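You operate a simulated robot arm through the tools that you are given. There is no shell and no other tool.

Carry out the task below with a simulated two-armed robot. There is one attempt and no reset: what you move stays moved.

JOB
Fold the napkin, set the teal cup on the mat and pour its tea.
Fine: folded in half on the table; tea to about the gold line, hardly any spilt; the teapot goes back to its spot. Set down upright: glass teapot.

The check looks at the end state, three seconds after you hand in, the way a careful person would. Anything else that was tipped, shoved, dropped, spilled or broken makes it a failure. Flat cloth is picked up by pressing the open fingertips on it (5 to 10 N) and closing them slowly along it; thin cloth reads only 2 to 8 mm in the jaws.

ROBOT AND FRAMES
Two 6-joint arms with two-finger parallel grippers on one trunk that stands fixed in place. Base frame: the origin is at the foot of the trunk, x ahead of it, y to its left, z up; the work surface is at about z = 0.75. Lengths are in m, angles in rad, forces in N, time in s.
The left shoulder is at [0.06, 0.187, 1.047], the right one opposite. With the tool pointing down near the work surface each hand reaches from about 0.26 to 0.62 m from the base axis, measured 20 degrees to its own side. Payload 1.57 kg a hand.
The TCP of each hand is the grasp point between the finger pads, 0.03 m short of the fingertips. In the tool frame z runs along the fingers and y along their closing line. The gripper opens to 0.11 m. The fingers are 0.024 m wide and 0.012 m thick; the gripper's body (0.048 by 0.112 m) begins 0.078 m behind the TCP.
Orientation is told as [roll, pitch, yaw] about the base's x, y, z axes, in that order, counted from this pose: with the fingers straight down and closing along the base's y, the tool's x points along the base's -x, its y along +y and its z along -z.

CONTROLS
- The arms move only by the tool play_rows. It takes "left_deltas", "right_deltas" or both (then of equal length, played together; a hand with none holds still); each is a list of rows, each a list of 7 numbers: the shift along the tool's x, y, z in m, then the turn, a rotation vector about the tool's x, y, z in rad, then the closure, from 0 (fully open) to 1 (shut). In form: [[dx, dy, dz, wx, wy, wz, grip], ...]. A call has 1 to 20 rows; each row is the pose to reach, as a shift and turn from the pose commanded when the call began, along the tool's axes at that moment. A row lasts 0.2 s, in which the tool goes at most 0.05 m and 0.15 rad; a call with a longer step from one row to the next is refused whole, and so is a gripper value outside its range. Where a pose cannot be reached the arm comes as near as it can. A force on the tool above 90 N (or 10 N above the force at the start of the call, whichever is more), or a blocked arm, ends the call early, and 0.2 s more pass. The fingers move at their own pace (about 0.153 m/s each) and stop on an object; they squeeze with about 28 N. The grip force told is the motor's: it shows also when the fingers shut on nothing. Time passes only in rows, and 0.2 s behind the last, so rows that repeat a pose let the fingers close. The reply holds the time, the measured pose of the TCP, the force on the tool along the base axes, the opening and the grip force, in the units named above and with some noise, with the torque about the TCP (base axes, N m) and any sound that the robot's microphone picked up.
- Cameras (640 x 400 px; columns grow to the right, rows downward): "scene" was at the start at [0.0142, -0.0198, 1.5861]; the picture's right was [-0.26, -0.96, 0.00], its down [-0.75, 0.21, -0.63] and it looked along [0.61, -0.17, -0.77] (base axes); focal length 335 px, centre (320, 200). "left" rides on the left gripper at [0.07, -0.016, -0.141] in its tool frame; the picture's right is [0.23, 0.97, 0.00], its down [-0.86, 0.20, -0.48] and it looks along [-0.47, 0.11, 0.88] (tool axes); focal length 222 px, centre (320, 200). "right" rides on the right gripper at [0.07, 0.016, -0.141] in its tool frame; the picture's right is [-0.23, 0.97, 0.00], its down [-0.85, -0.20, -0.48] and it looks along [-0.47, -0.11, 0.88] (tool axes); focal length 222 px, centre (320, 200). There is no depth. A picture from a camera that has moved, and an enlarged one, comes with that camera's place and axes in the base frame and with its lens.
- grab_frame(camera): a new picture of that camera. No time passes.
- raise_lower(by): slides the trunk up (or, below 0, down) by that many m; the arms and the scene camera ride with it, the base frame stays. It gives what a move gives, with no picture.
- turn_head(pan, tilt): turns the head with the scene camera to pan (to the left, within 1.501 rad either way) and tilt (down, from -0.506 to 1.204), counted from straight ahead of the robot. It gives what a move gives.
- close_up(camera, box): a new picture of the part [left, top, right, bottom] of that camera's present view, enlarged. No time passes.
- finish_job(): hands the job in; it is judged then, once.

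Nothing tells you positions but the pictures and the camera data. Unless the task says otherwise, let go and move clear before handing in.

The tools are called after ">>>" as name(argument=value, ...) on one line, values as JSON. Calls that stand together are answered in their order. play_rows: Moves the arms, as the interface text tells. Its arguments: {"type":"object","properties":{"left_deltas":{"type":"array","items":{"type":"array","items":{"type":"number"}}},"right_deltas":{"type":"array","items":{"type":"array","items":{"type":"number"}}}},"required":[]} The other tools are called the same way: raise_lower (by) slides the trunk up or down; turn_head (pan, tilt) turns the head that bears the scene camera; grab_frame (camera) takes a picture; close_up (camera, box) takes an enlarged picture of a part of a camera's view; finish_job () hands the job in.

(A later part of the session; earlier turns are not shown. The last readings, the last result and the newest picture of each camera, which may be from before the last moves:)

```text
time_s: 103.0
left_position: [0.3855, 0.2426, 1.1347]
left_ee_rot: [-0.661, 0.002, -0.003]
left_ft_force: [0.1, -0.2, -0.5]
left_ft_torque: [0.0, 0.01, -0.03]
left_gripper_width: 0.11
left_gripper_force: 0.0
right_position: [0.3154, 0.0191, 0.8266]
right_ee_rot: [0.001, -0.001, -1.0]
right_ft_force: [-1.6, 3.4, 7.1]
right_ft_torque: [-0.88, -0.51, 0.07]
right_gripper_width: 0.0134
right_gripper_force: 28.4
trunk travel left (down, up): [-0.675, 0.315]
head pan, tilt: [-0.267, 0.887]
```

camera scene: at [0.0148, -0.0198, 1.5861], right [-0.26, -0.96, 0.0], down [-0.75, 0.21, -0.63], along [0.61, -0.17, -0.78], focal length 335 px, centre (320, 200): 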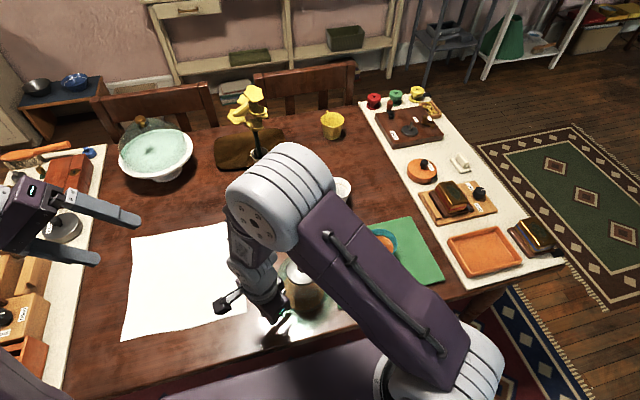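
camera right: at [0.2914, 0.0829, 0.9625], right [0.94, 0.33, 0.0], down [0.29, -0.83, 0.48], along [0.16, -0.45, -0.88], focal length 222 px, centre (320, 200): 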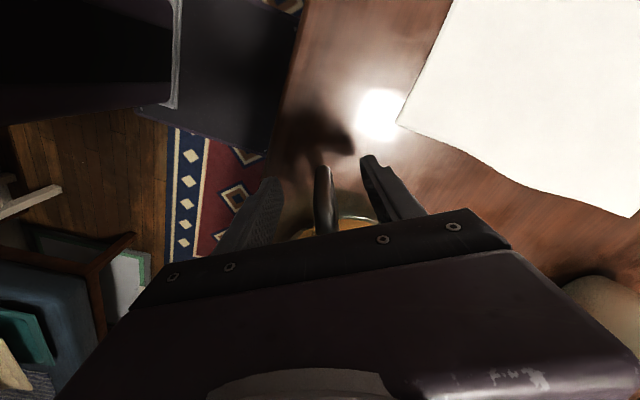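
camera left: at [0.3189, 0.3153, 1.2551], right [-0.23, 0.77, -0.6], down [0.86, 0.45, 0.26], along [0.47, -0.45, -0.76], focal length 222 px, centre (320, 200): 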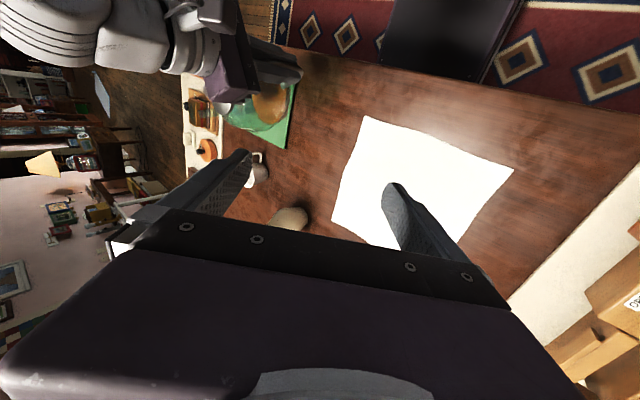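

>>> play_rows(right_deltas=[[0, 0, 0.0007, 0, 0, 0, 1], [0, 0, 0.0014, 0, 0, 0, 1], [0, 0, 0.0014, 0, 0, 0, 1]])

>>> close_up(camera="left", box=[230, 60, 320, 140])

```text
time_s: 103.8
left_position: [0.3875, 0.2427, 1.1341]
left_ee_rot: [-0.661, 0.001, -0.003]
left_ft_force: [0.4, -0.4, 0.7]
left_ft_torque: [0.01, -0.05, 0.03]
left_gripper_width: 0.1099
left_gripper_force: 0.0
right_position: [0.3164, 0.0184, 0.8233]
right_ee_rot: [0.002, -0.002, -1.001]
right_ft_force: [-1.0, 4.2, 7.0]
right_ft_torque: [-0.3, -0.03, 0.05]
right_gripper_width: 0.0137
right_gripper_force: 28.2
trunk travel left (down, up): [-0.675, 0.315]
head pan, tilt: [-0.267, 0.887]
```

```text
5.00 times, centred on (275, 100) of left
camera zoom: at [0.3176, 0.316, 1.255], right [-0.23, 0.77, -0.6], down [0.86, 0.45, 0.26], along [0.47, -0.45, -0.76], focal length 1111 px, centre (545, 700)
```

zoom: 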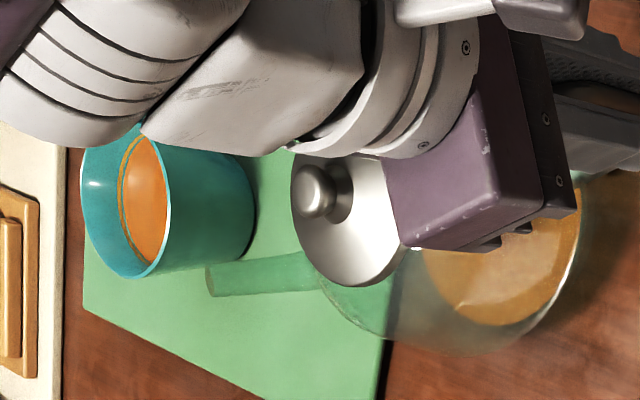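

The pot is seated, and the height matches the grasp height. Releasing slowly and lifting the hand clear.

>>> play_rows(right_deltas=[[0, 0, -0.0005, 0, 0, 0, 0.9], [0, 0, -0.0005, 0, 0, 0, 0.86], [0, 0, -0.0005, 0, 0, 0, 0.82], [0, 0, -0.0005, 0, 0, 0, 0.75], [0, 0, -0.0005, 0, 0, 0, 0.65], [0, 0, -0.0005, 0, 0, 0, 0.55], [0, 0, -0.0005, 0, 0, 0, 0.45], [0, 0, -0.0005, 0, 0, 0, 0.4], [0, 0, -0.0005, 0, 0, 0, 0.4]])

>>> close_up(camera="right", box=[240, 130, 400, 250])

```text
time_s: 105.8
left_position: [0.3878, 0.2426, 1.1345]
left_ee_rot: [-0.661, -0.002, -0.001]
left_ft_force: [0.7, 0.1, -0.4]
left_ft_torque: [0.0, -0.02, -0.01]
left_gripper_width: 0.1098
left_gripper_force: 0.1
right_position: [0.3151, 0.0188, 0.8239]
right_ee_rot: [0.002, 0.0, -1.001]
right_ft_force: [0.9, 0.3, 0.1]
right_ft_torque: [0.02, 0.0, -0.03]
right_gripper_width: 0.0661
right_gripper_force: 0.1
trunk travel left (down, up): [-0.675, 0.315]
head pan, tilt: [-0.267, 0.887]
```

```text
3.33 times, centred on (320, 190) of right
camera zoom: at [0.2925, 0.0846, 0.9646], right [0.94, 0.33, 0.0], down [0.29, -0.83, 0.48], along [0.16, -0.45, -0.88], focal length 740 px, centre (320, 233)
```

zoom: 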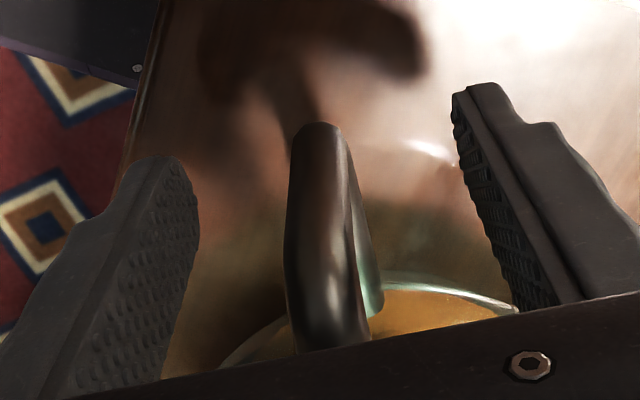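

>>> play_rows(right_deltas=[[0, 0, -0.02, 0, 0, 0, 0.4], [0, 0, -0.05, 0, 0, 0, 0.4], [0, 0, -0.085, 0, 0, 0, 0.4], [0, 0, -0.12, 0, 0, 0, 0.3], [0, 0, -0.16, 0, 0, 0, 0.2], [0, 0, -0.2, 0, 0, 0, 0.0], [-0.03, -0.02, -0.22, 0, 0, -0.14, 0.0], [-0.06, -0.05, -0.24, 0, 0, -0.28, 0.0], [-0.09, -0.08, -0.24, 0, 0, -0.42, 0.0], [-0.12, -0.1, -0.24, 0, 0, -0.56, 0.0], [-0.15, -0.12, -0.24, 0, 0, -0.7, 0.0], [-0.18, -0.135, -0.24, 0, 0, -0.84, 0.0], [-0.21, -0.15, -0.24, 0, 0, -0.98, 0.0], [-0.24, -0.16, -0.24, 0, 0, -1.0, 0.0], [-0.24, -0.16, -0.24, 0, 0, -1.0, 0.0]])

>>> grab_frame(camera="scene")

```text
time_s: 109.0
left_position: [0.3867, 0.2424, 1.134]
left_ee_rot: [-0.659, 0.001, -0.001]
left_ft_force: [-0.3, 0.0, 0.4]
left_ft_torque: [0.03, 0.04, -0.01]
left_gripper_width: 0.1102
left_gripper_force: 0.1
right_position: [0.3073, -0.2714, 1.0651]
right_ee_rot: [-0.002, 0.0, -0.001]
right_ft_force: [-0.3, 0.6, -0.4]
right_ft_torque: [0.05, 0.0, 0.01]
right_gripper_width: 0.11
right_gripper_force: 0.0
trunk travel left (down, up): [-0.675, 0.315]
head pan, tilt: [-0.267, 0.887]
```

```text
taken
camera scene: at [0.0137, -0.0192, 1.5861], right [-0.26, -0.96, 0.0], down [-0.75, 0.2, -0.63], along [0.61, -0.17, -0.77], focal length 335 px, centre (320, 200)
```

scene: 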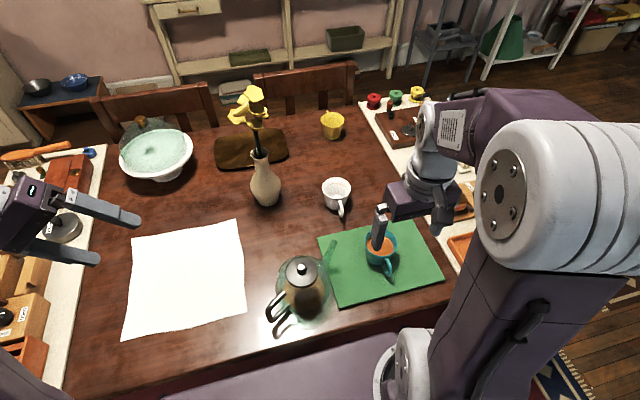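

>>> close_up(camera="scene", box=[250, 230, 362, 330])

>>> close_up(camera="scene", box=[330, 205, 430, 280])

```text
4.00 times, centred on (306, 280) of scene
camera zoom: at [0.0137, -0.0192, 1.5861], right [-0.26, -0.96, 0.0], down [-0.75, 0.2, -0.63], along [0.61, -0.17, -0.77], focal length 1339 px, centre (376, -120)
```

zoom: 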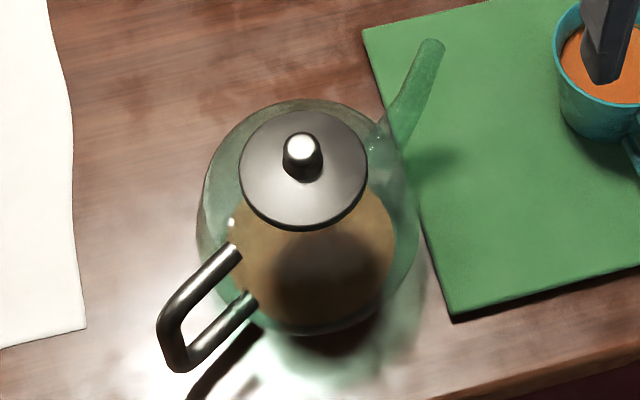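

```text
5.33 times, centred on (380, 242) of scene
camera zoom: at [0.0137, -0.0192, 1.5861], right [-0.26, -0.96, 0.0], down [-0.75, 0.2, -0.63], along [0.61, -0.17, -0.77], focal length 1785 px, centre (0, -27)
```

zoom: 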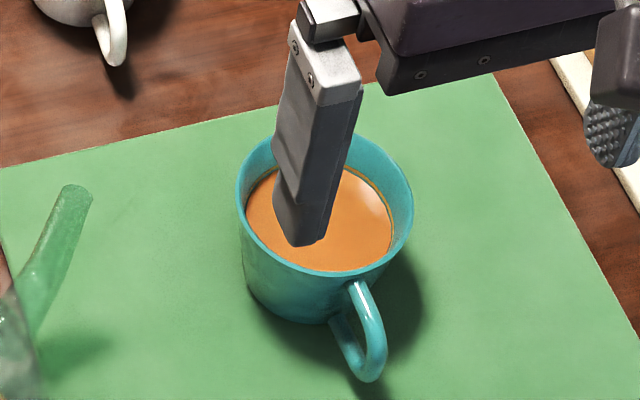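

The pot is back on its spot and the cup is filled to about the line with no spill visible. Next is the napkin: I'll bring both hands above its near edge, left at y≈0.335 and right at y≈0.11, to fold the near edge over to the far edge.

>>> play_rows(left_deltas=[[0, 0.033, 0.017, -0.1, 0, 0, 0], [0, 0.066, 0.034, -0.22, 0, 0, 0], [0, 0.098, 0.05, -0.34, 0, 0, 0], [0, 0.13, 0.067, -0.46, 0, 0, 0], [0, 0.163, 0.084, -0.58, 0, 0, 0.3], [0, 0.196, 0.101, -0.66, 0, 0, 0.59], [0, 0.196, 0.101, -0.66, 0, 0, 0.59], [0, 0.196, 0.101, -0.66, 0, 0, 0.59], [0, 0.196, 0.101, -0.66, 0, 0, 0.59], [0, 0.196, 0.101, -0.66, 0, 0, 0.59], [0, 0.196, 0.101, -0.66, 0, 0, 0.59]], right_deltas=[[-0.005, 0.02, 0, 0, 0, 0, 0], [-0.015, 0.06, 0, 0, 0, 0, 0], [-0.025, 0.1, 0, 0, 0, 0, 0], [-0.035, 0.14, 0, 0, 0, 0, 0], [-0.045, 0.18, 0, 0, 0, 0, 0], [-0.052, 0.22, 0, 0, 0, 0, 0], [-0.06, 0.26, 0, 0, 0, 0, 0.2], [-0.067, 0.3, 0, 0, 0, 0, 0.4], [-0.073, 0.34, 0, 0, 0, 0, 0.59], [-0.078, 0.38, 0.01, 0, 0, 0, 0.59], [-0.078, 0.381, 0.02, 0, 0, 0, 0.59]])

>>> grab_frame(camera="scene")

>>> grab_frame(camera="left")

>>> grab_frame(camera="right")

```text
time_s: 111.4
left_position: [0.3844, 0.3371, 0.9343]
left_ee_rot: [0.0, 0.001, -0.002]
left_ft_force: [0.0, 0.0, -1.4]
left_ft_torque: [0.02, -0.02, 0.02]
left_gripper_width: 0.0451
left_gripper_force: 0.1
right_position: [0.3866, 0.1086, 1.0422]
right_ee_rot: [-0.001, -0.001, 0.001]
right_ft_force: [-0.2, 0.1, -0.1]
right_ft_torque: [0.03, -0.02, -0.02]
right_gripper_width: 0.0452
right_gripper_force: 0.0
trunk travel left (down, up): [-0.675, 0.315]
head pan, tilt: [-0.267, 0.887]
```

```text
taken
camera scene: at [0.0141, -0.0205, 1.5861], right [-0.27, -0.96, 0.0], down [-0.75, 0.21, -0.63], along [0.61, -0.17, -0.78], focal length 335 px, centre (320, 200)
```

scene: 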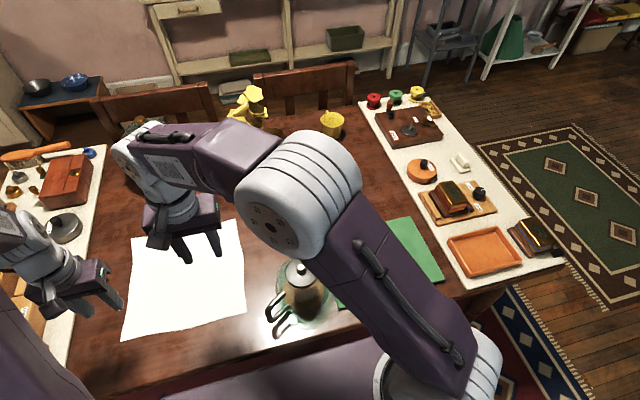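

```text
taken
camera left: at [0.3149, 0.3202, 1.0739], right [-0.23, 0.97, 0.0], down [0.86, 0.2, 0.48], along [0.47, 0.11, -0.88], focal length 222 px, centre (320, 200)
```

left: 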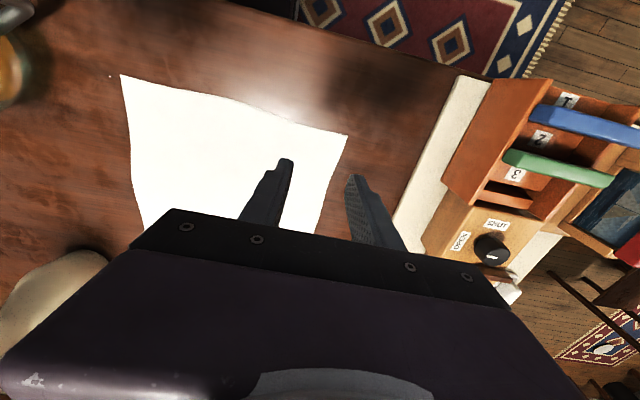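

```text
taken
camera right: at [0.3175, 0.1247, 1.1825], right [0.23, 0.97, 0.0], down [0.85, -0.2, 0.48], along [0.47, -0.11, -0.88], focal length 222 px, centre (320, 200)
```

right: 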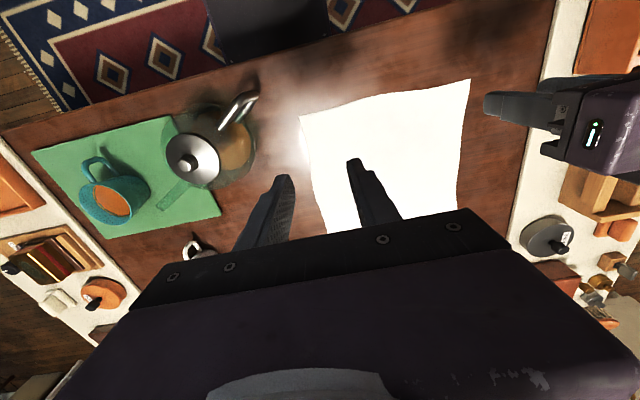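

Both hands are placed over the near corners and the views confirm the corner positions. Lowering both toward the cloth.

>>> play_rows(left_deltas=[[0, 0, 0.0, 0, 0, 0, 0.59], [0, 0, 0.0, 0, 0, 0, 0.59], [0, 0, 0.03, 0, 0, 0, 0.59], [0, 0, 0.06, 0, 0, 0, 0.59], [0, 0, 0.09, 0, 0, 0, 0.59], [0, 0, 0.115, 0, 0, 0, 0.59], [0, 0, 0.135, 0, 0, 0, 0.59], [0, 0, 0.144, 0, 0, 0, 0.59], [0, 0, 0.144, 0, 0, 0, 0.59]], right_deltas=[[0, 0.005, 0.04, 0, 0, 0, 0.59], [0, 0.01, 0.08, 0, 0, 0, 0.59], [0, 0.012, 0.12, 0, 0, 0, 0.59], [0, 0.012, 0.155, 0, 0, 0, 0.59], [0, 0.012, 0.19, 0, 0, 0, 0.59], [0, 0.012, 0.22, 0, 0, 0, 0.59], [0, 0.012, 0.24, 0, 0, 0, 0.59], [0, 0.012, 0.252, 0, 0, 0, 0.59], [0, 0.012, 0.252, 0, 0, 0, 0.59]])

>>> grab_frame(camera="left")

>>> grab_frame(camera="right")

```text
time_s: 113.4
left_position: [0.3853, 0.3363, 0.788]
left_ee_rot: [0.0, 0.001, -0.003]
left_ft_force: [0.6, -0.2, 1.2]
left_ft_torque: [0.0, -0.01, -0.01]
left_gripper_width: 0.0453
left_gripper_force: 0.1
right_position: [0.3861, 0.1224, 0.7915]
right_ee_rot: [-0.001, 0.0, 0.0]
right_ft_force: [-0.9, -0.4, -0.5]
right_ft_torque: [0.0, -0.02, 0.03]
right_gripper_width: 0.0452
right_gripper_force: 0.0
trunk travel left (down, up): [-0.675, 0.315]
head pan, tilt: [-0.267, 0.887]
```

```text
taken
camera left: at [0.3162, 0.3189, 0.929], right [-0.23, 0.97, 0.0], down [0.86, 0.2, 0.48], along [0.47, 0.11, -0.88], focal length 222 px, centre (320, 200)
```

left: 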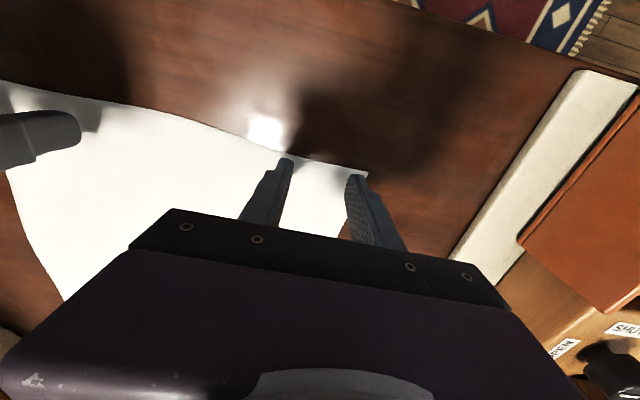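

```text
taken
camera right: at [0.3175, 0.1379, 0.9316], right [0.23, 0.97, 0.0], down [0.85, -0.2, 0.48], along [0.47, -0.11, -0.88], focal length 222 px, centre (320, 200)
```

right: 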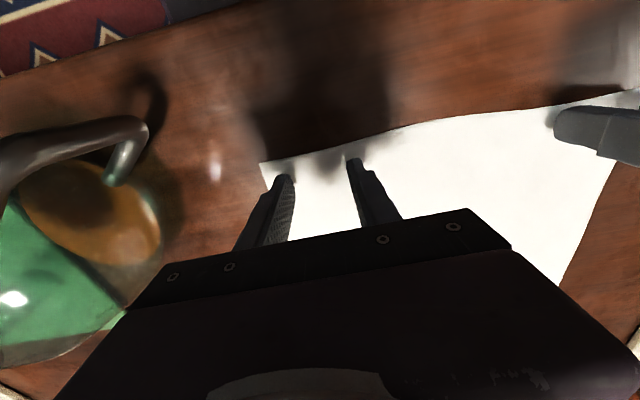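

>>> play_rows(left_deltas=[[0, -0.008, 0.002, 0, 0, 0, 0.59], [0, -0.008, 0.004, 0, 0, 0, 0.59], [0, -0.008, 0.006, 0, 0, 0, 0.59], [0, -0.008, 0.007, 0, 0, 0, 0.59]], right_deltas=[[0, 0, 0.003, 0, 0, 0, 0.59], [0, 0, 0.006, 0, 0, 0, 0.59], [0, 0, 0.008, 0, 0, 0, 0.59], [0, 0, 0.009, 0, 0, 0, 0.59]])

```text
time_s: 114.4
left_position: [0.3851, 0.3276, 0.7829]
left_ee_rot: [0.001, 0.0, -0.003]
left_ft_force: [-0.3, 0.1, 0.3]
left_ft_torque: [0.02, -0.02, 0.04]
left_gripper_width: 0.045
left_gripper_force: 0.1
right_position: [0.3882, 0.1218, 0.7833]
right_ee_rot: [0.002, -0.002, 0.0]
right_ft_force: [0.4, -0.3, -0.1]
right_ft_torque: [-0.02, 0.0, -0.01]
right_gripper_width: 0.0451
right_gripper_force: 0.1
trunk travel left (down, up): [-0.675, 0.315]
head pan, tilt: [-0.267, 0.887]
```

>>> play_rows(left_deltas=[[0, 0, 0.001, 0, 0, 0, 0.59], [0, 0, 0.002, 0, 0, 0, 0.59], [0, 0, 0.002, 0, 0, 0, 0.59]], right_deltas=[[0, 0, 0.001, 0, 0, 0, 0.59], [0, 0, 0.002, 0, 0, 0, 0.59], [0, 0, 0.002, 0, 0, 0, 0.59]])

```text
time_s: 115.2
left_position: [0.3854, 0.3274, 0.7805]
left_ee_rot: [0.002, -0.001, -0.002]
left_ft_force: [2.8, -0.3, 10.7]
left_ft_torque: [-0.11, -0.06, 0.02]
left_gripper_width: 0.0452
left_gripper_force: 0.1
right_position: [0.387, 0.1219, 0.7821]
right_ee_rot: [0.0, 0.0, 0.001]
right_ft_force: [-0.1, 0.1, 1.1]
right_ft_torque: [0.0, -0.02, 0.0]
right_gripper_width: 0.0447
right_gripper_force: 0.0
trunk travel left (down, up): [-0.675, 0.315]
head pan, tilt: [-0.267, 0.887]
```

>>> play_rows(left_deltas=[[0, 0, -0.0003, 0, 0, 0, 0.59], [0, 0, -0.0003, 0, 0, 0, 0.59], [0, 0, -0.0003, 0, 0, 0, 0.59]], right_deltas=[[0, 0, 0.0005, 0, 0, 0, 0.59], [0, 0, 0.001, 0, 0, 0, 0.59], [0, 0, 0.001, 0, 0, 0, 0.59]])

```text
time_s: 116.0
left_position: [0.3842, 0.3259, 0.7818]
left_ee_rot: [0.001, -0.001, -0.004]
left_ft_force: [-0.1, -0.3, 0.0]
left_ft_torque: [-0.01, -0.02, 0.0]
left_gripper_width: 0.0451
left_gripper_force: 0.0
right_position: [0.3883, 0.1222, 0.7813]
right_ee_rot: [0.0, -0.004, 0.0]
right_ft_force: [-2.9, -2.2, 20.6]
right_ft_torque: [-0.35, 0.22, -0.09]
right_gripper_width: 0.0451
right_gripper_force: 0.0
trunk travel left (down, up): [-0.675, 0.315]
head pan, tilt: [-0.267, 0.887]
```

>>> play_rows(left_deltas=[[0, 0, 0.0002, 0, 0, 0, 0.59], [0, 0, 0.0003, 0, 0, 0, 0.59], [0, 0, 0.0003, 0, 0, 0, 0.59]], right_deltas=[[0, 0, -0.0003, 0, 0, 0, 0.59], [0, 0, -0.0004, 0, 0, 0, 0.59], [0, 0, -0.0004, 0, 0, 0, 0.59]])

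```text
time_s: 116.8
left_position: [0.3851, 0.3265, 0.7826]
left_ee_rot: [0.002, 0.0, -0.001]
left_ft_force: [-0.7, 0.4, -0.6]
left_ft_torque: [0.0, 0.01, -0.02]
left_gripper_width: 0.0451
left_gripper_force: 0.1
right_position: [0.3879, 0.12, 0.7802]
right_ee_rot: [0.0, -0.004, 0.001]
right_ft_force: [2.9, -1.6, 27.0]
right_ft_torque: [-0.46, 0.04, 0.03]
right_gripper_width: 0.0451
right_gripper_force: 0.1
trunk travel left (down, up): [-0.675, 0.315]
head pan, tilt: [-0.267, 0.887]
```

>>> play_rows(right_deltas=[[0, 0, 0, 0, 0, 0, 0.59]], left_deltas=[[0, 0, 0, 0, 0, 0, 0.59]])

>>> play_rows(right_deltas=[[0, 0, 0, 0, 0, 0, 0.59]], left_deltas=[[0, 0, 0, 0, 0, 0, 0.59]])

```text
time_s: 117.2
left_position: [0.3843, 0.3265, 0.7826]
left_ee_rot: [0.001, -0.001, -0.001]
left_ft_force: [-0.1, 0.2, -0.8]
left_ft_torque: [0.02, -0.04, -0.03]
left_gripper_width: 0.0454
left_gripper_force: 0.1
right_position: [0.388, 0.1224, 0.7814]
right_ee_rot: [0.001, -0.004, 0.0]
right_ft_force: [4.1, -1.8, 30.0]
right_ft_torque: [-0.49, 0.03, 0.08]
right_gripper_width: 0.045
right_gripper_force: 0.1
trunk travel left (down, up): [-0.675, 0.315]
head pan, tilt: [-0.267, 0.887]
```

```text
time_s: 117.6
left_position: [0.3844, 0.3285, 0.7821]
left_ee_rot: [0.001, -0.003, -0.002]
left_ft_force: [-0.2, 0.4, 0.3]
left_ft_torque: [-0.02, 0.02, -0.01]
left_gripper_width: 0.0452
left_gripper_force: 0.0
right_position: [0.3872, 0.1212, 0.7813]
right_ee_rot: [0.002, -0.005, 0.001]
right_ft_force: [5.2, -1.5, 31.3]
right_ft_torque: [-0.56, -0.01, 0.1]
right_gripper_width: 0.0452
right_gripper_force: 0.1
trunk travel left (down, up): [-0.675, 0.315]
head pan, tilt: [-0.267, 0.887]
```

>>> play_rows(right_deltas=[[0, 0, -0.0005, 0, 0, 0, 0.59], [0, 0, -0.001, 0, 0, 0, 0.59], [0, 0, -0.001, 0, 0, 0, 0.59], [0, 0, -0.001, 0, 0, 0, 0.59]], left_deltas=[[0, 0, 0.0003, 0, 0, 0, 0.59], [0, 0, 0.0006, 0, 0, 0, 0.59], [0, 0, 0.0006, 0, 0, 0, 0.59], [0, 0, 0.0006, 0, 0, 0, 0.59]])

```text
time_s: 118.6
left_position: [0.3842, 0.326, 0.7813]
left_ee_rot: [0.001, -0.003, -0.003]
left_ft_force: [0.7, 2.7, 13.3]
left_ft_torque: [-0.1, 0.01, -0.02]
left_gripper_width: 0.0443
left_gripper_force: 0.0
right_position: [0.3868, 0.1217, 0.7804]
right_ee_rot: [0.002, -0.003, 0.0]
right_ft_force: [6.8, 0.2, 25.0]
right_ft_torque: [-0.3, -0.05, 0.09]
right_gripper_width: 0.0451
right_gripper_force: 0.0
trunk travel left (down, up): [-0.675, 0.315]
head pan, tilt: [-0.267, 0.887]
```

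>>> play_rows(right_deltas=[[0, 0, -0.0005, 0, 0, 0, 0.59], [0, 0, -0.0008, 0, 0, 0, 0.59], [0, 0, -0.0008, 0, 0, 0, 0.59], [0, 0, -0.0008, 0, 0, 0, 0.59]], left_deltas=[[0, 0, -0.0002, 0, 0, 0, 0.59], [0, 0, -0.0002, 0, 0, 0, 0.59], [0, 0, -0.0002, 0, 0, 0, 0.59], [0, 0, -0.0002, 0, 0, 0, 0.59]])

```text
time_s: 119.6
left_position: [0.385, 0.326, 0.7816]
left_ee_rot: [0.002, -0.002, -0.001]
left_ft_force: [-1.4, 3.8, 21.1]
left_ft_torque: [-0.16, 0.06, -0.05]
left_gripper_width: 0.0447
left_gripper_force: 0.0
right_position: [0.3872, 0.1223, 0.7834]
right_ee_rot: [0.0, -0.003, 0.002]
right_ft_force: [-0.1, -0.2, -0.3]
right_ft_torque: [-0.02, -0.03, 0.01]
right_gripper_width: 0.045
right_gripper_force: 0.1
trunk travel left (down, up): [-0.675, 0.315]
head pan, tilt: [-0.267, 0.887]
```

Contact force creeps when pressing, so I'll relieve slightly and close in the same call. Left hand first.

>>> play_rows(left_deltas=[[0, 0, -0.0004, 0, 0, 0, 0.59], [0, 0, -0.0005, 0, 0, 0, 0.62], [0, 0, -0.0005, 0, 0, 0, 0.66], [0, 0, -0.0005, 0, 0, 0, 0.7], [0, 0, -0.0005, 0, 0, 0, 0.74], [0, 0, -0.0005, 0, 0, 0, 0.78], [0, 0, -0.0005, 0, 0, 0, 0.82], [0, 0, -0.0005, 0, 0, 0, 0.86], [0, 0, -0.0005, 0, 0, 0, 0.9], [0, 0, -0.0005, 0, 0, 0, 0.94], [0, 0, -0.0005, 0, 0, 0, 0.98], [0, 0, -0.0005, 0, 0, 0, 1.0], [0, 0, -0.0005, 0, 0, 0, 1.0]])

>>> grab_frame(camera="left")

```text
time_s: 122.4
left_position: [0.3855, 0.3267, 0.7809]
left_ee_rot: [0.003, -0.003, -0.001]
left_ft_force: [1.3, -0.2, 16.8]
left_ft_torque: [0.0, 0.0, -0.02]
left_gripper_width: 0.0
left_gripper_force: 21.9
right_position: [0.3884, 0.1214, 0.7832]
right_ee_rot: [0.001, 0.0, 0.002]
right_ft_force: [-0.2, -0.4, -0.5]
right_ft_torque: [0.02, 0.03, 0.04]
right_gripper_width: 0.0451
right_gripper_force: 0.0
trunk travel left (down, up): [-0.675, 0.315]
head pan, tilt: [-0.267, 0.887]
```

```text
taken
camera left: at [0.3157, 0.3086, 0.9214], right [-0.23, 0.97, 0.0], down [0.85, 0.2, 0.48], along [0.47, 0.11, -0.88], focal length 222 px, centre (320, 200)
```

left: 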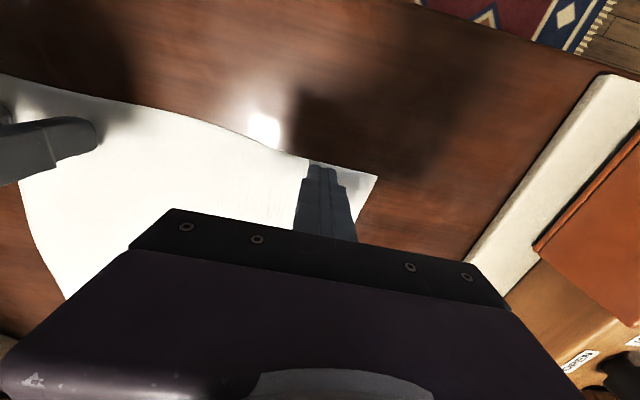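

The jaws shut empty: the press was too hard and too near the edge. I'll re-open, move 1.5 cm further in, and find a steady light press.

>>> play_rows(left_deltas=[[0, 0, -0.004, 0, 0, 0, 1.0], [-0.008, 0, -0.006, 0, 0, 0, 0.8], [-0.015, 0, -0.006, 0, 0, 0, 0.55], [-0.015, 0, -0.004, 0, 0, 0, 0.55], [-0.015, 0, -0.002, 0, 0, 0, 0.55], [-0.015, 0, -0.0012, 0, 0, 0, 0.55], [-0.015, 0, -0.0008, 0, 0, 0, 0.55], [-0.015, 0, -0.0006, 0, 0, 0, 0.55], [-0.015, 0, -0.0005, 0, 0, 0, 0.55], [-0.015, 0, -0.0005, 0, 0, 0, 0.55], [-0.015, 0, -0.0005, 0, 0, 0, 0.55]])

>>> play_rows(left_deltas=[[0, 0, 0, 0, 0, 0, 0.55], [0, 0, 0, 0, 0, 0, 0.55]])

>>> play_rows(left_deltas=[[0, 0, 0, 0, 0, 0, 0.55], [0, 0, 0, 0, 0, 0, 0.55]])

```text
time_s: 124.8
left_position: [0.4019, 0.3265, 0.7822]
left_ee_rot: [0.0, 0.002, -0.002]
left_ft_force: [0.6, 0.3, -0.3]
left_ft_torque: [0.01, 0.02, -0.02]
left_gripper_width: 0.0495
left_gripper_force: 0.1
right_position: [0.3885, 0.123, 0.7818]
right_ee_rot: [0.0, 0.001, -0.001]
right_ft_force: [0.2, 0.1, 0.3]
right_ft_torque: [0.01, 0.0, 0.0]
right_gripper_width: 0.0449
right_gripper_force: 0.1
trunk travel left (down, up): [-0.675, 0.315]
head pan, tilt: [-0.267, 0.887]
```

```text
time_s: 125.4
left_position: [0.4029, 0.3266, 0.7808]
left_ee_rot: [0.001, 0.0, -0.001]
left_ft_force: [-0.1, -0.2, -0.2]
left_ft_torque: [-0.04, 0.02, -0.01]
left_gripper_width: 0.0496
left_gripper_force: 0.1
right_position: [0.3886, 0.1218, 0.7822]
right_ee_rot: [0.0, -0.001, 0.0]
right_ft_force: [-0.1, -0.7, 1.1]
right_ft_torque: [-0.01, 0.0, -0.03]
right_gripper_width: 0.0452
right_gripper_force: 0.1
trunk travel left (down, up): [-0.675, 0.315]
head pan, tilt: [-0.267, 0.887]
```

```text
time_s: 126.0
left_position: [0.4005, 0.3275, 0.7805]
left_ee_rot: [0.001, -0.001, -0.002]
left_ft_force: [0.0, 0.5, -0.4]
left_ft_torque: [0.01, 0.01, -0.05]
left_gripper_width: 0.0496
left_gripper_force: 0.0
right_position: [0.3901, 0.1223, 0.7815]
right_ee_rot: [0.0, 0.0, -0.002]
right_ft_force: [-0.3, -0.1, 0.7]
right_ft_torque: [0.02, -0.02, -0.01]
right_gripper_width: 0.0451
right_gripper_force: 0.1
trunk travel left (down, up): [-0.675, 0.315]
head pan, tilt: [-0.267, 0.887]
```

Not yet touching. Stepping down in 0.2 mm increments with settling, both hands together; the right one also moves inward.

>>> play_rows(left_deltas=[[0, 0, 0.0002, 0, 0, 0, 0.55], [0, 0, 0.0002, 0, 0, 0, 0.55], [0, 0, 0.0002, 0, 0, 0, 0.55]], right_deltas=[[-0.006, 0, -0.001, 0, 0, 0, 0.55], [-0.012, 0, -0.001, 0, 0, 0, 0.55], [-0.012, 0, 0.0, 0, 0, 0, 0.55]])

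>>> play_rows(left_deltas=[[0, 0, 0.0002, 0, 0, 0, 0.55], [0, 0, 0.0002, 0, 0, 0, 0.55], [0, 0, 0.0002, 0, 0, 0, 0.55]], right_deltas=[[0, 0, 0.0002, 0, 0, 0, 0.55], [0, 0, 0.0002, 0, 0, 0, 0.55], [0, 0, 0.0002, 0, 0, 0, 0.55]])

```text
time_s: 126.8
left_position: [0.4017, 0.326, 0.7814]
left_ee_rot: [-0.002, -0.001, -0.001]
left_ft_force: [0.2, -0.2, 1.9]
left_ft_torque: [0.03, 0.0, 0.01]
left_gripper_width: 0.0494
left_gripper_force: 0.1
right_position: [0.4008, 0.1221, 0.783]
right_ee_rot: [-0.001, -0.001, 0.0]
right_ft_force: [1.0, -0.2, 0.4]
right_ft_torque: [0.03, -0.02, 0.0]
right_gripper_width: 0.0496
right_gripper_force: 0.1
trunk travel left (down, up): [-0.675, 0.315]
head pan, tilt: [-0.267, 0.887]
```

```text
time_s: 127.6
left_position: [0.4006, 0.3266, 0.7814]
left_ee_rot: [0.002, -0.002, -0.001]
left_ft_force: [1.4, 0.8, 10.9]
left_ft_torque: [0.03, 0.01, 0.0]
left_gripper_width: 0.0498
left_gripper_force: 0.1
right_position: [0.4005, 0.1231, 0.781]
right_ee_rot: [0.001, 0.0, 0.0]
right_ft_force: [-0.4, 0.3, 0.1]
right_ft_torque: [-0.01, -0.01, -0.01]
right_gripper_width: 0.0496
right_gripper_force: 0.0
trunk travel left (down, up): [-0.675, 0.315]
head pan, tilt: [-0.267, 0.887]
```

>>> play_rows(left_deltas=[[0, 0, -0.0001, 0, 0, 0, 0.57], [0, 0, -0.0001, 0, 0, 0, 0.59], [0, 0, -0.0001, 0, 0, 0, 0.61], [0, 0, -0.0001, 0, 0, 0, 0.63], [0, 0, -0.0001, 0, 0, 0, 0.65]], right_deltas=[[0, 0, 0.0002, 0, 0, 0, 0.55], [0, 0, 0.0002, 0, 0, 0, 0.55], [0, 0, 0.0002, 0, 0, 0, 0.55], [0, 0, 0.0002, 0, 0, 0, 0.55], [0, 0, 0.0002, 0, 0, 0, 0.55]])

>>> close_up(camera="left", box=[200, 100, 420, 240])

```text
time_s: 128.8
left_position: [0.4003, 0.3263, 0.7803]
left_ee_rot: [0.001, -0.001, -0.003]
left_ft_force: [-0.1, 0.0, 10.8]
left_ft_torque: [0.06, 0.03, 0.0]
left_gripper_width: 0.0364
left_gripper_force: 0.0
right_position: [0.3994, 0.1223, 0.7825]
right_ee_rot: [0.001, -0.003, 0.0]
right_ft_force: [-0.1, 0.4, -0.3]
right_ft_torque: [0.0, -0.01, 0.02]
right_gripper_width: 0.0495
right_gripper_force: 0.1
trunk travel left (down, up): [-0.675, 0.315]
head pan, tilt: [-0.267, 0.887]
```

```text
2.86 times, centred on (310, 170) of left
camera zoom: at [0.3316, 0.3091, 0.9215], right [-0.23, 0.97, 0.0], down [0.85, 0.2, 0.48], along [0.47, 0.11, -0.88], focal length 635 px, centre (349, 286)
```

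zoom: 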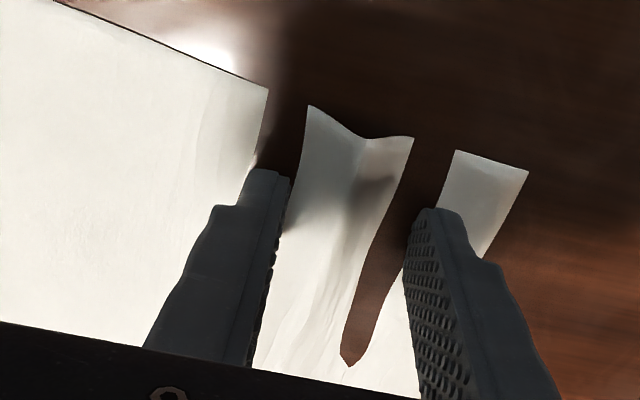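

The cloth is gathering into a ridge between the left fingers. Continuing to close slowly.

>>> play_rows(left_deltas=[[0, 0, -0.0001, 0, 0, 0, 0.67], [0, 0, -0.0001, 0, 0, 0, 0.7], [0, 0, -0.0001, 0, 0, 0, 0.73], [0, 0, -0.0001, 0, 0, 0, 0.76], [0, 0, -0.0001, 0, 0, 0, 0.79], [0, 0, -0.0001, 0, 0, 0, 0.82]])

>>> close_up(camera="left", box=[200, 100, 420, 240])

```text
time_s: 130.2
left_position: [0.401, 0.3261, 0.7819]
left_ee_rot: [-0.002, 0.001, -0.001]
left_ft_force: [-0.2, -0.1, 2.8]
left_ft_torque: [0.0, 0.05, 0.0]
left_gripper_width: 0.019
left_gripper_force: 0.1
right_position: [0.3995, 0.1226, 0.7805]
right_ee_rot: [0.0, 0.0, 0.0]
right_ft_force: [-0.6, -0.7, 1.3]
right_ft_torque: [-0.01, -0.01, -0.01]
right_gripper_width: 0.0493
right_gripper_force: 0.0
trunk travel left (down, up): [-0.675, 0.315]
head pan, tilt: [-0.267, 0.887]
```

```text
2.86 times, centred on (310, 170) of left
camera zoom: at [0.332, 0.3088, 0.9217], right [-0.23, 0.97, 0.0], down [0.86, 0.2, 0.48], along [0.47, 0.11, -0.88], focal length 635 px, centre (349, 286)
```

zoom: 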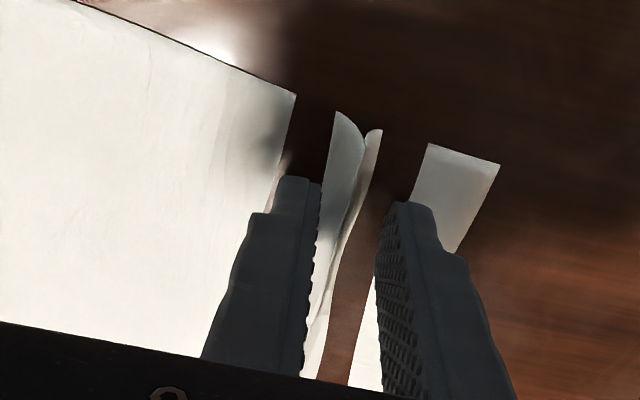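

>>> play_rows(left_deltas=[[0, 0, 0.0001, 0, 0, 0, 0.84], [0, 0, 0.0001, 0, 0, 0, 0.87], [0, 0, 0.0001, 0, 0, 0, 0.9], [0, 0, 0.0001, 0, 0, 0, 0.93], [0, 0, 0.0001, 0, 0, 0, 0.96], [0, 0, 0.0001, 0, 0, 0, 1.0], [0, 0, 0.0001, 0, 0, 0, 1.0], [0, 0, 0.0001, 0, 0, 0, 1.0]])

>>> close_up(camera="left", box=[200, 100, 420, 240])

```text
time_s: 132.0
left_position: [0.4016, 0.326, 0.7811]
left_ee_rot: [0.001, -0.001, -0.002]
left_ft_force: [0.9, 0.5, 8.2]
left_ft_torque: [0.06, 0.06, -0.01]
left_gripper_width: 0.0023
left_gripper_force: 23.9
right_position: [0.3996, 0.1217, 0.7806]
right_ee_rot: [-0.001, 0.0, 0.001]
right_ft_force: [0.5, 0.1, 0.2]
right_ft_torque: [0.02, -0.02, 0.02]
right_gripper_width: 0.0494
right_gripper_force: 0.0
trunk travel left (down, up): [-0.675, 0.315]
head pan, tilt: [-0.267, 0.887]
```

```text
2.86 times, centred on (310, 170) of left
camera zoom: at [0.3316, 0.3086, 0.9215], right [-0.23, 0.97, 0.0], down [0.85, 0.2, 0.48], along [0.47, 0.11, -0.88], focal length 635 px, centre (349, 286)
```

zoom: 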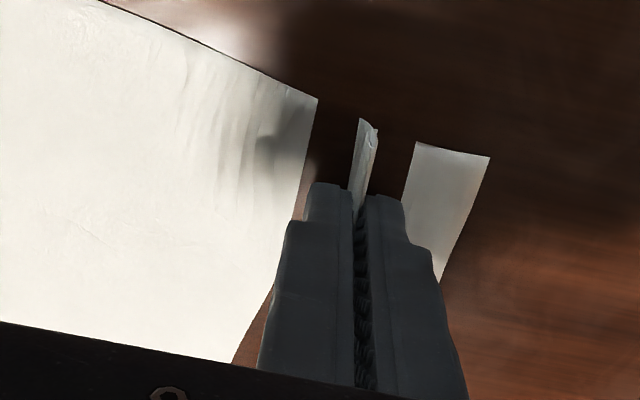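

The left hand has the cloth, reading 2.3 mm in the jaws. Now the same with the right hand.

>>> play_rows(right_deltas=[[0, 0, 0.0003, 0, 0, 0, 0.55], [0, 0, 0.0003, 0, 0, 0, 0.55], [0, 0, 0.0003, 0, 0, 0, 0.55]])

>>> play_rows(right_deltas=[[0, 0, 0.0001, 0, 0, 0, 0.55], [0, 0, 0.0001, 0, 0, 0, 0.55]])

```text
time_s: 132.8
left_position: [0.401, 0.3267, 0.7811]
left_ee_rot: [0.001, -0.002, -0.002]
left_ft_force: [0.4, 0.3, 8.7]
left_ft_torque: [0.07, 0.03, -0.03]
left_gripper_width: 0.0021
left_gripper_force: 23.8
right_position: [0.4008, 0.1226, 0.782]
right_ee_rot: [0.0, 0.001, 0.001]
right_ft_force: [-1.2, -0.9, 0.0]
right_ft_torque: [-0.02, 0.01, 0.02]
right_gripper_width: 0.0496
right_gripper_force: 0.1
trunk travel left (down, up): [-0.675, 0.315]
head pan, tilt: [-0.267, 0.887]
```

```text
time_s: 133.4
left_position: [0.4001, 0.3265, 0.7814]
left_ee_rot: [0.0, 0.0, -0.003]
left_ft_force: [0.7, 0.0, 9.4]
left_ft_torque: [0.0, 0.05, 0.0]
left_gripper_width: 0.0021
left_gripper_force: 23.2
right_position: [0.4001, 0.1217, 0.7815]
right_ee_rot: [0.0, 0.0, 0.0]
right_ft_force: [-0.3, 0.4, -0.5]
right_ft_torque: [0.01, 0.03, 0.0]
right_gripper_width: 0.0495
right_gripper_force: 0.0
trunk travel left (down, up): [-0.675, 0.315]
head pan, tilt: [-0.267, 0.887]
```

>>> play_rows(right_deltas=[[0, 0, 0.0003, 0, 0, 0, 0.55], [0, 0, 0.0003, 0, 0, 0, 0.55], [0, 0, 0.0003, 0, 0, 0, 0.55]])

>>> play_rows(right_deltas=[[0, 0, 0.0003, 0, 0, 0, 0.55], [0, 0, 0.0003, 0, 0, 0, 0.55], [0, 0, 0.0003, 0, 0, 0, 0.55]])

```text
time_s: 134.2
left_position: [0.4015, 0.3261, 0.7807]
left_ee_rot: [-0.001, 0.0, -0.001]
left_ft_force: [0.5, 0.4, 8.7]
left_ft_torque: [0.02, 0.02, -0.05]
left_gripper_width: 0.0021
left_gripper_force: 23.8
right_position: [0.3987, 0.1218, 0.7813]
right_ee_rot: [0.001, 0.0, 0.0]
right_ft_force: [0.0, -0.8, 0.7]
right_ft_torque: [0.01, -0.02, -0.02]
right_gripper_width: 0.0496
right_gripper_force: 0.0
trunk travel left (down, up): [-0.675, 0.315]
head pan, tilt: [-0.267, 0.887]
```

```text
time_s: 135.0
left_position: [0.4002, 0.3249, 0.7811]
left_ee_rot: [-0.001, 0.0, -0.002]
left_ft_force: [0.6, 0.2, 8.8]
left_ft_torque: [0.01, 0.02, -0.01]
left_gripper_width: 0.0019
left_gripper_force: 23.6
right_position: [0.3985, 0.1231, 0.7804]
right_ee_rot: [0.001, -0.001, 0.0]
right_ft_force: [-0.5, 0.0, 0.7]
right_ft_torque: [0.03, -0.04, -0.02]
right_gripper_width: 0.0496
right_gripper_force: 0.0
trunk travel left (down, up): [-0.675, 0.315]
head pan, tilt: [-0.267, 0.887]
```

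>>> play_rows(right_deltas=[[0, 0, 0.0003, 0, 0, 0, 0.55], [0, 0, 0.0003, 0, 0, 0, 0.55], [0, 0, 0.0003, 0, 0, 0, 0.55]])

>>> play_rows(right_deltas=[[0, 0, 0.0002, 0, 0, 0, 0.55], [0, 0, 0.0002, 0, 0, 0, 0.55], [0, 0, 0.0002, 0, 0, 0, 0.55]])

```text
time_s: 135.8
left_position: [0.4005, 0.3254, 0.7824]
left_ee_rot: [-0.001, -0.001, -0.003]
left_ft_force: [0.5, 1.1, 9.5]
left_ft_torque: [0.06, 0.02, -0.02]
left_gripper_width: 0.0017
left_gripper_force: 24.0
right_position: [0.3989, 0.1221, 0.7814]
right_ee_rot: [0.0, 0.003, 0.0]
right_ft_force: [0.7, -0.5, 0.6]
right_ft_torque: [-0.01, 0.03, 0.0]
right_gripper_width: 0.0495
right_gripper_force: 0.0
trunk travel left (down, up): [-0.675, 0.315]
head pan, tilt: [-0.267, 0.887]
```

```text
time_s: 136.6
left_position: [0.3999, 0.3249, 0.7809]
left_ee_rot: [-0.002, 0.001, -0.002]
left_ft_force: [2.1, 0.5, 6.9]
left_ft_torque: [0.0, -0.01, 0.01]
left_gripper_width: 0.002
left_gripper_force: 23.3
right_position: [0.4004, 0.1213, 0.7809]
right_ee_rot: [0.001, -0.003, 0.001]
right_ft_force: [-1.9, 0.5, 5.1]
right_ft_torque: [0.15, 0.08, 0.02]
right_gripper_width: 0.0498
right_gripper_force: 0.3
trunk travel left (down, up): [-0.675, 0.315]
head pan, tilt: [-0.267, 0.887]
```

The right hand is now pressing at 5 N. Closing it slowly.

>>> play_rows(right_deltas=[[0, 0, 0, 0, 0, 0, 0.57], [0, 0, 0, 0, 0, 0, 0.59], [0, 0, 0, 0, 0, 0, 0.61], [0, 0, 0, 0, 0, 0, 0.63], [0, 0, 0, 0, 0, 0, 0.65]])

>>> close_up(camera="right", box=[220, 100, 440, 240])

```text
time_s: 137.8
left_position: [0.4003, 0.3252, 0.7811]
left_ee_rot: [0.001, 0.0, -0.001]
left_ft_force: [0.9, -0.1, 6.0]
left_ft_torque: [0.01, 0.0, -0.01]
left_gripper_width: 0.0021
left_gripper_force: 23.8
right_position: [0.4007, 0.1233, 0.7809]
right_ee_rot: [0.001, -0.004, -0.001]
right_ft_force: [1.0, -0.5, 5.8]
right_ft_torque: [0.19, 0.06, 0.01]
right_gripper_width: 0.0388
right_gripper_force: 0.1
trunk travel left (down, up): [-0.675, 0.315]
head pan, tilt: [-0.267, 0.887]
```

```text
2.86 times, centred on (330, 170) of right
camera zoom: at [0.3313, 0.1376, 0.9214], right [0.23, 0.97, 0.0], down [0.85, -0.2, 0.48], along [0.47, -0.11, -0.88], focal length 635 px, centre (291, 286)
```

zoom: 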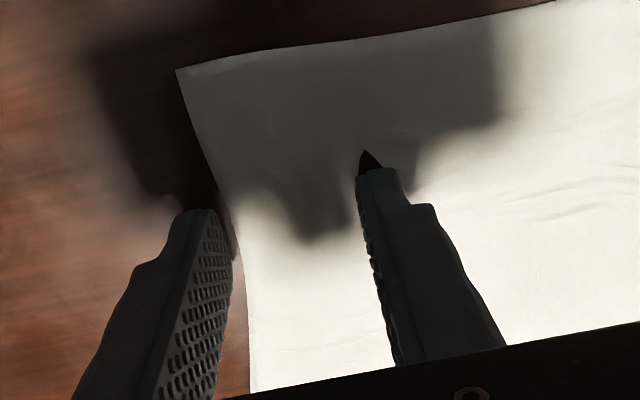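

The outer finger is off the cloth edge. I'll lift slightly, shift 3 cm inward (+y), reopen and press again.

>>> play_rows(right_deltas=[[0, 0, -0.005, 0, 0, 0, 0.65], [0, 0.015, -0.005, 0, 0, 0, 0.55], [0, 0.03, -0.005, 0, 0, 0, 0.55], [0, 0.03, -0.003, 0, 0, 0, 0.55], [0, 0.03, -0.0015, 0, 0, 0, 0.55], [0, 0.03, -0.0008, 0, 0, 0, 0.55], [0, 0.03, -0.0005, 0, 0, 0, 0.55], [0, 0.03, -0.0005, 0, 0, 0, 0.55]])

>>> close_up(camera="right", box=[220, 100, 440, 240])

```text
time_s: 139.6
left_position: [0.4002, 0.3263, 0.7811]
left_ee_rot: [0.0, 0.0, -0.002]
left_ft_force: [1.2, 0.3, 1.6]
left_ft_torque: [-0.02, 0.03, -0.03]
left_gripper_width: 0.0018
left_gripper_force: 23.3
right_position: [0.3999, 0.1526, 0.7805]
right_ee_rot: [0.001, -0.002, 0.0]
right_ft_force: [1.5, 0.4, 13.8]
right_ft_torque: [-0.36, 0.02, 0.03]
right_gripper_width: 0.0495
right_gripper_force: 0.0
trunk travel left (down, up): [-0.675, 0.315]
head pan, tilt: [-0.267, 0.887]
```

```text
2.86 times, centred on (330, 170) of right
camera zoom: at [0.331, 0.1682, 0.9215], right [0.23, 0.97, 0.0], down [0.85, -0.2, 0.48], along [0.47, -0.11, -0.88], focal length 635 px, centre (291, 286)
```

zoom: 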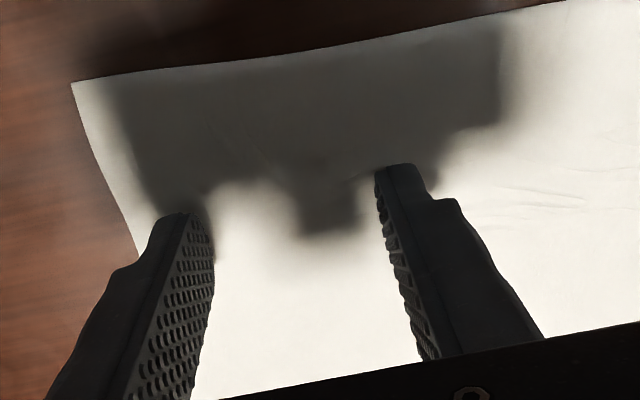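

>>> play_rows(right_deltas=[[0, 0, -0.0003, 0, 0, 0, 0.57], [0, 0, -0.0003, 0, 0, 0, 0.59], [0, 0, -0.0003, 0, 0, 0, 0.61], [0, 0, -0.0003, 0, 0, 0, 0.63], [0, 0, -0.0003, 0, 0, 0, 0.65]])

>>> close_up(camera="right", box=[220, 100, 440, 240])

```text
time_s: 140.8
left_position: [0.3993, 0.326, 0.7804]
left_ee_rot: [-0.001, 0.001, -0.002]
left_ft_force: [-1.0, 0.0, 5.7]
left_ft_torque: [-0.03, 0.08, -0.01]
left_gripper_width: 0.0023
left_gripper_force: 23.9
right_position: [0.4002, 0.1508, 0.7817]
right_ee_rot: [-0.001, -0.001, -0.001]
right_ft_force: [0.0, 0.1, 3.4]
right_ft_torque: [-0.03, 0.01, -0.01]
right_gripper_width: 0.038
right_gripper_force: 0.0
trunk travel left (down, up): [-0.675, 0.315]
head pan, tilt: [-0.267, 0.887]
```

```text
2.86 times, centred on (330, 170) of right
camera zoom: at [0.3307, 0.1677, 0.9217], right [0.23, 0.97, 0.0], down [0.85, -0.2, 0.48], along [0.47, -0.11, -0.88], focal length 635 px, centre (291, 286)
```

zoom: 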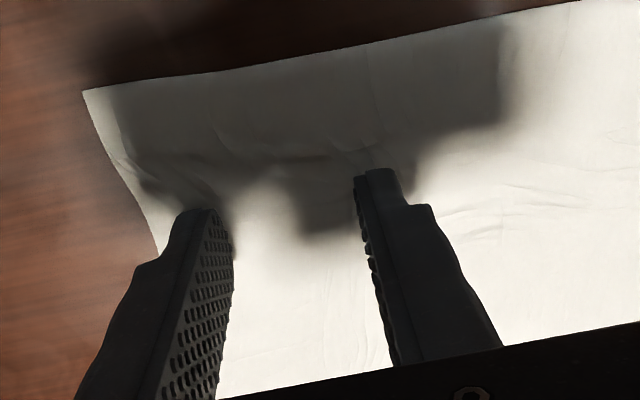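

>>> play_rows(right_deltas=[[0, 0, 0.0002, 0, 0, 0, 0.65], [0, 0, 0.0002, 0, 0, 0, 0.67], [0, 0, 0.0002, 0, 0, 0, 0.69], [0, 0, 0.0002, 0, 0, 0, 0.71], [0, 0, 0.0002, 0, 0, 0, 0.73]])

>>> close_up(camera="right", box=[220, 100, 440, 240])

```text
time_s: 142.0
left_position: [0.4003, 0.3253, 0.7817]
left_ee_rot: [0.001, 0.0, -0.002]
left_ft_force: [-2.1, -0.9, 6.2]
left_ft_torque: [0.0, 0.07, 0.0]
left_gripper_width: 0.0023
left_gripper_force: 23.4
right_position: [0.399, 0.1514, 0.7803]
right_ee_rot: [-0.001, -0.001, 0.001]
right_ft_force: [-0.2, 0.5, 1.4]
right_ft_torque: [-0.04, 0.0, 0.0]
right_gripper_width: 0.0297
right_gripper_force: 0.1
trunk travel left (down, up): [-0.675, 0.315]
head pan, tilt: [-0.267, 0.887]
```

```text
2.86 times, centred on (330, 170) of right
camera zoom: at [0.3309, 0.1678, 0.9218], right [0.23, 0.97, 0.0], down [0.85, -0.2, 0.48], along [0.47, -0.11, -0.88], focal length 635 px, centre (291, 286)
```

zoom: 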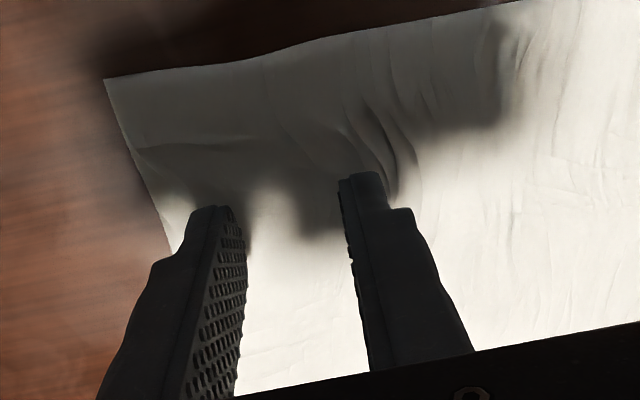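

>>> play_rows(right_deltas=[[0, 0, 0.0003, 0, 0, 0, 0.73], [0, 0, 0.0005, 0, 0, 0, 0.73], [0, 0, 0.0005, 0, 0, 0, 0.73]])

```text
time_s: 142.8
left_position: [0.4003, 0.3258, 0.7813]
left_ee_rot: [0.001, -0.001, -0.002]
left_ft_force: [-0.6, -0.3, 5.2]
left_ft_torque: [-0.04, 0.1, 0.01]
left_gripper_width: 0.0022
left_gripper_force: 24.1
right_position: [0.4005, 0.1511, 0.7811]
right_ee_rot: [0.0, 0.0, 0.0]
right_ft_force: [0.1, 0.2, 1.9]
right_ft_torque: [-0.05, 0.07, -0.02]
right_gripper_width: 0.0295
right_gripper_force: 0.1
trunk travel left (down, up): [-0.675, 0.315]
head pan, tilt: [-0.267, 0.887]
```

>>> play_rows(right_deltas=[[0, 0, 0.0003, 0, 0, 0, 0.73], [0, 0, 0.0005, 0, 0, 0, 0.73], [0, 0, 0.0005, 0, 0, 0, 0.73]])

```text
time_s: 143.6
left_position: [0.4009, 0.3257, 0.7813]
left_ee_rot: [0.001, -0.001, -0.002]
left_ft_force: [0.3, -0.9, 1.5]
left_ft_torque: [0.01, 0.01, 0.0]
left_gripper_width: 0.0022
left_gripper_force: 23.8
right_position: [0.4003, 0.1518, 0.781]
right_ee_rot: [0.002, -0.004, 0.0]
right_ft_force: [0.3, 0.1, 11.8]
right_ft_torque: [-0.2, -0.01, 0.01]
right_gripper_width: 0.0295
right_gripper_force: 0.1
trunk travel left (down, up): [-0.675, 0.315]
head pan, tilt: [-0.267, 0.887]
```

>>> play_rows(right_deltas=[[0, 0, -0.0001, 0, 0, 0, 0.75], [0, 0, -0.0001, 0, 0, 0, 0.77], [0, 0, -0.0001, 0, 0, 0, 0.79], [0, 0, -0.0001, 0, 0, 0, 0.81], [0, 0, -0.0001, 0, 0, 0, 0.83]])

>>> close_up(camera="right", box=[220, 100, 440, 240])

```text
time_s: 144.8
left_position: [0.3995, 0.3259, 0.7802]
left_ee_rot: [-0.001, -0.003, -0.003]
left_ft_force: [-0.5, -1.1, -0.8]
left_ft_torque: [0.0, -0.01, 0.0]
left_gripper_width: 0.0021
left_gripper_force: 23.0
right_position: [0.3998, 0.1518, 0.7812]
right_ee_rot: [0.001, -0.002, -0.001]
right_ft_force: [1.0, 0.6, 19.5]
right_ft_torque: [-0.22, 0.03, -0.02]
right_gripper_width: 0.0174
right_gripper_force: 0.1
trunk travel left (down, up): [-0.675, 0.315]
head pan, tilt: [-0.267, 0.887]
```

```text
2.86 times, centred on (330, 170) of right
camera zoom: at [0.3301, 0.168, 0.9214], right [0.23, 0.97, 0.0], down [0.85, -0.2, 0.48], along [0.47, -0.11, -0.88], focal length 635 px, centre (291, 286)
```

zoom: 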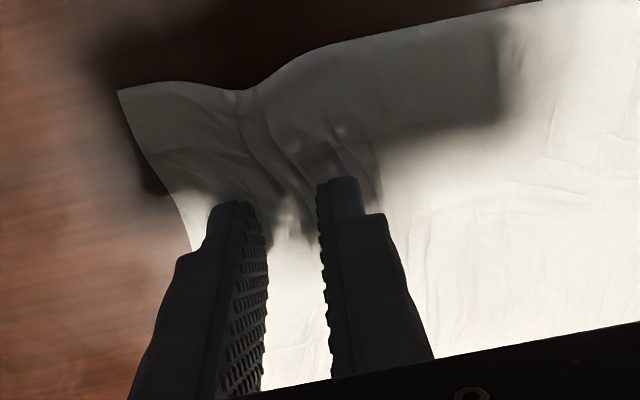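

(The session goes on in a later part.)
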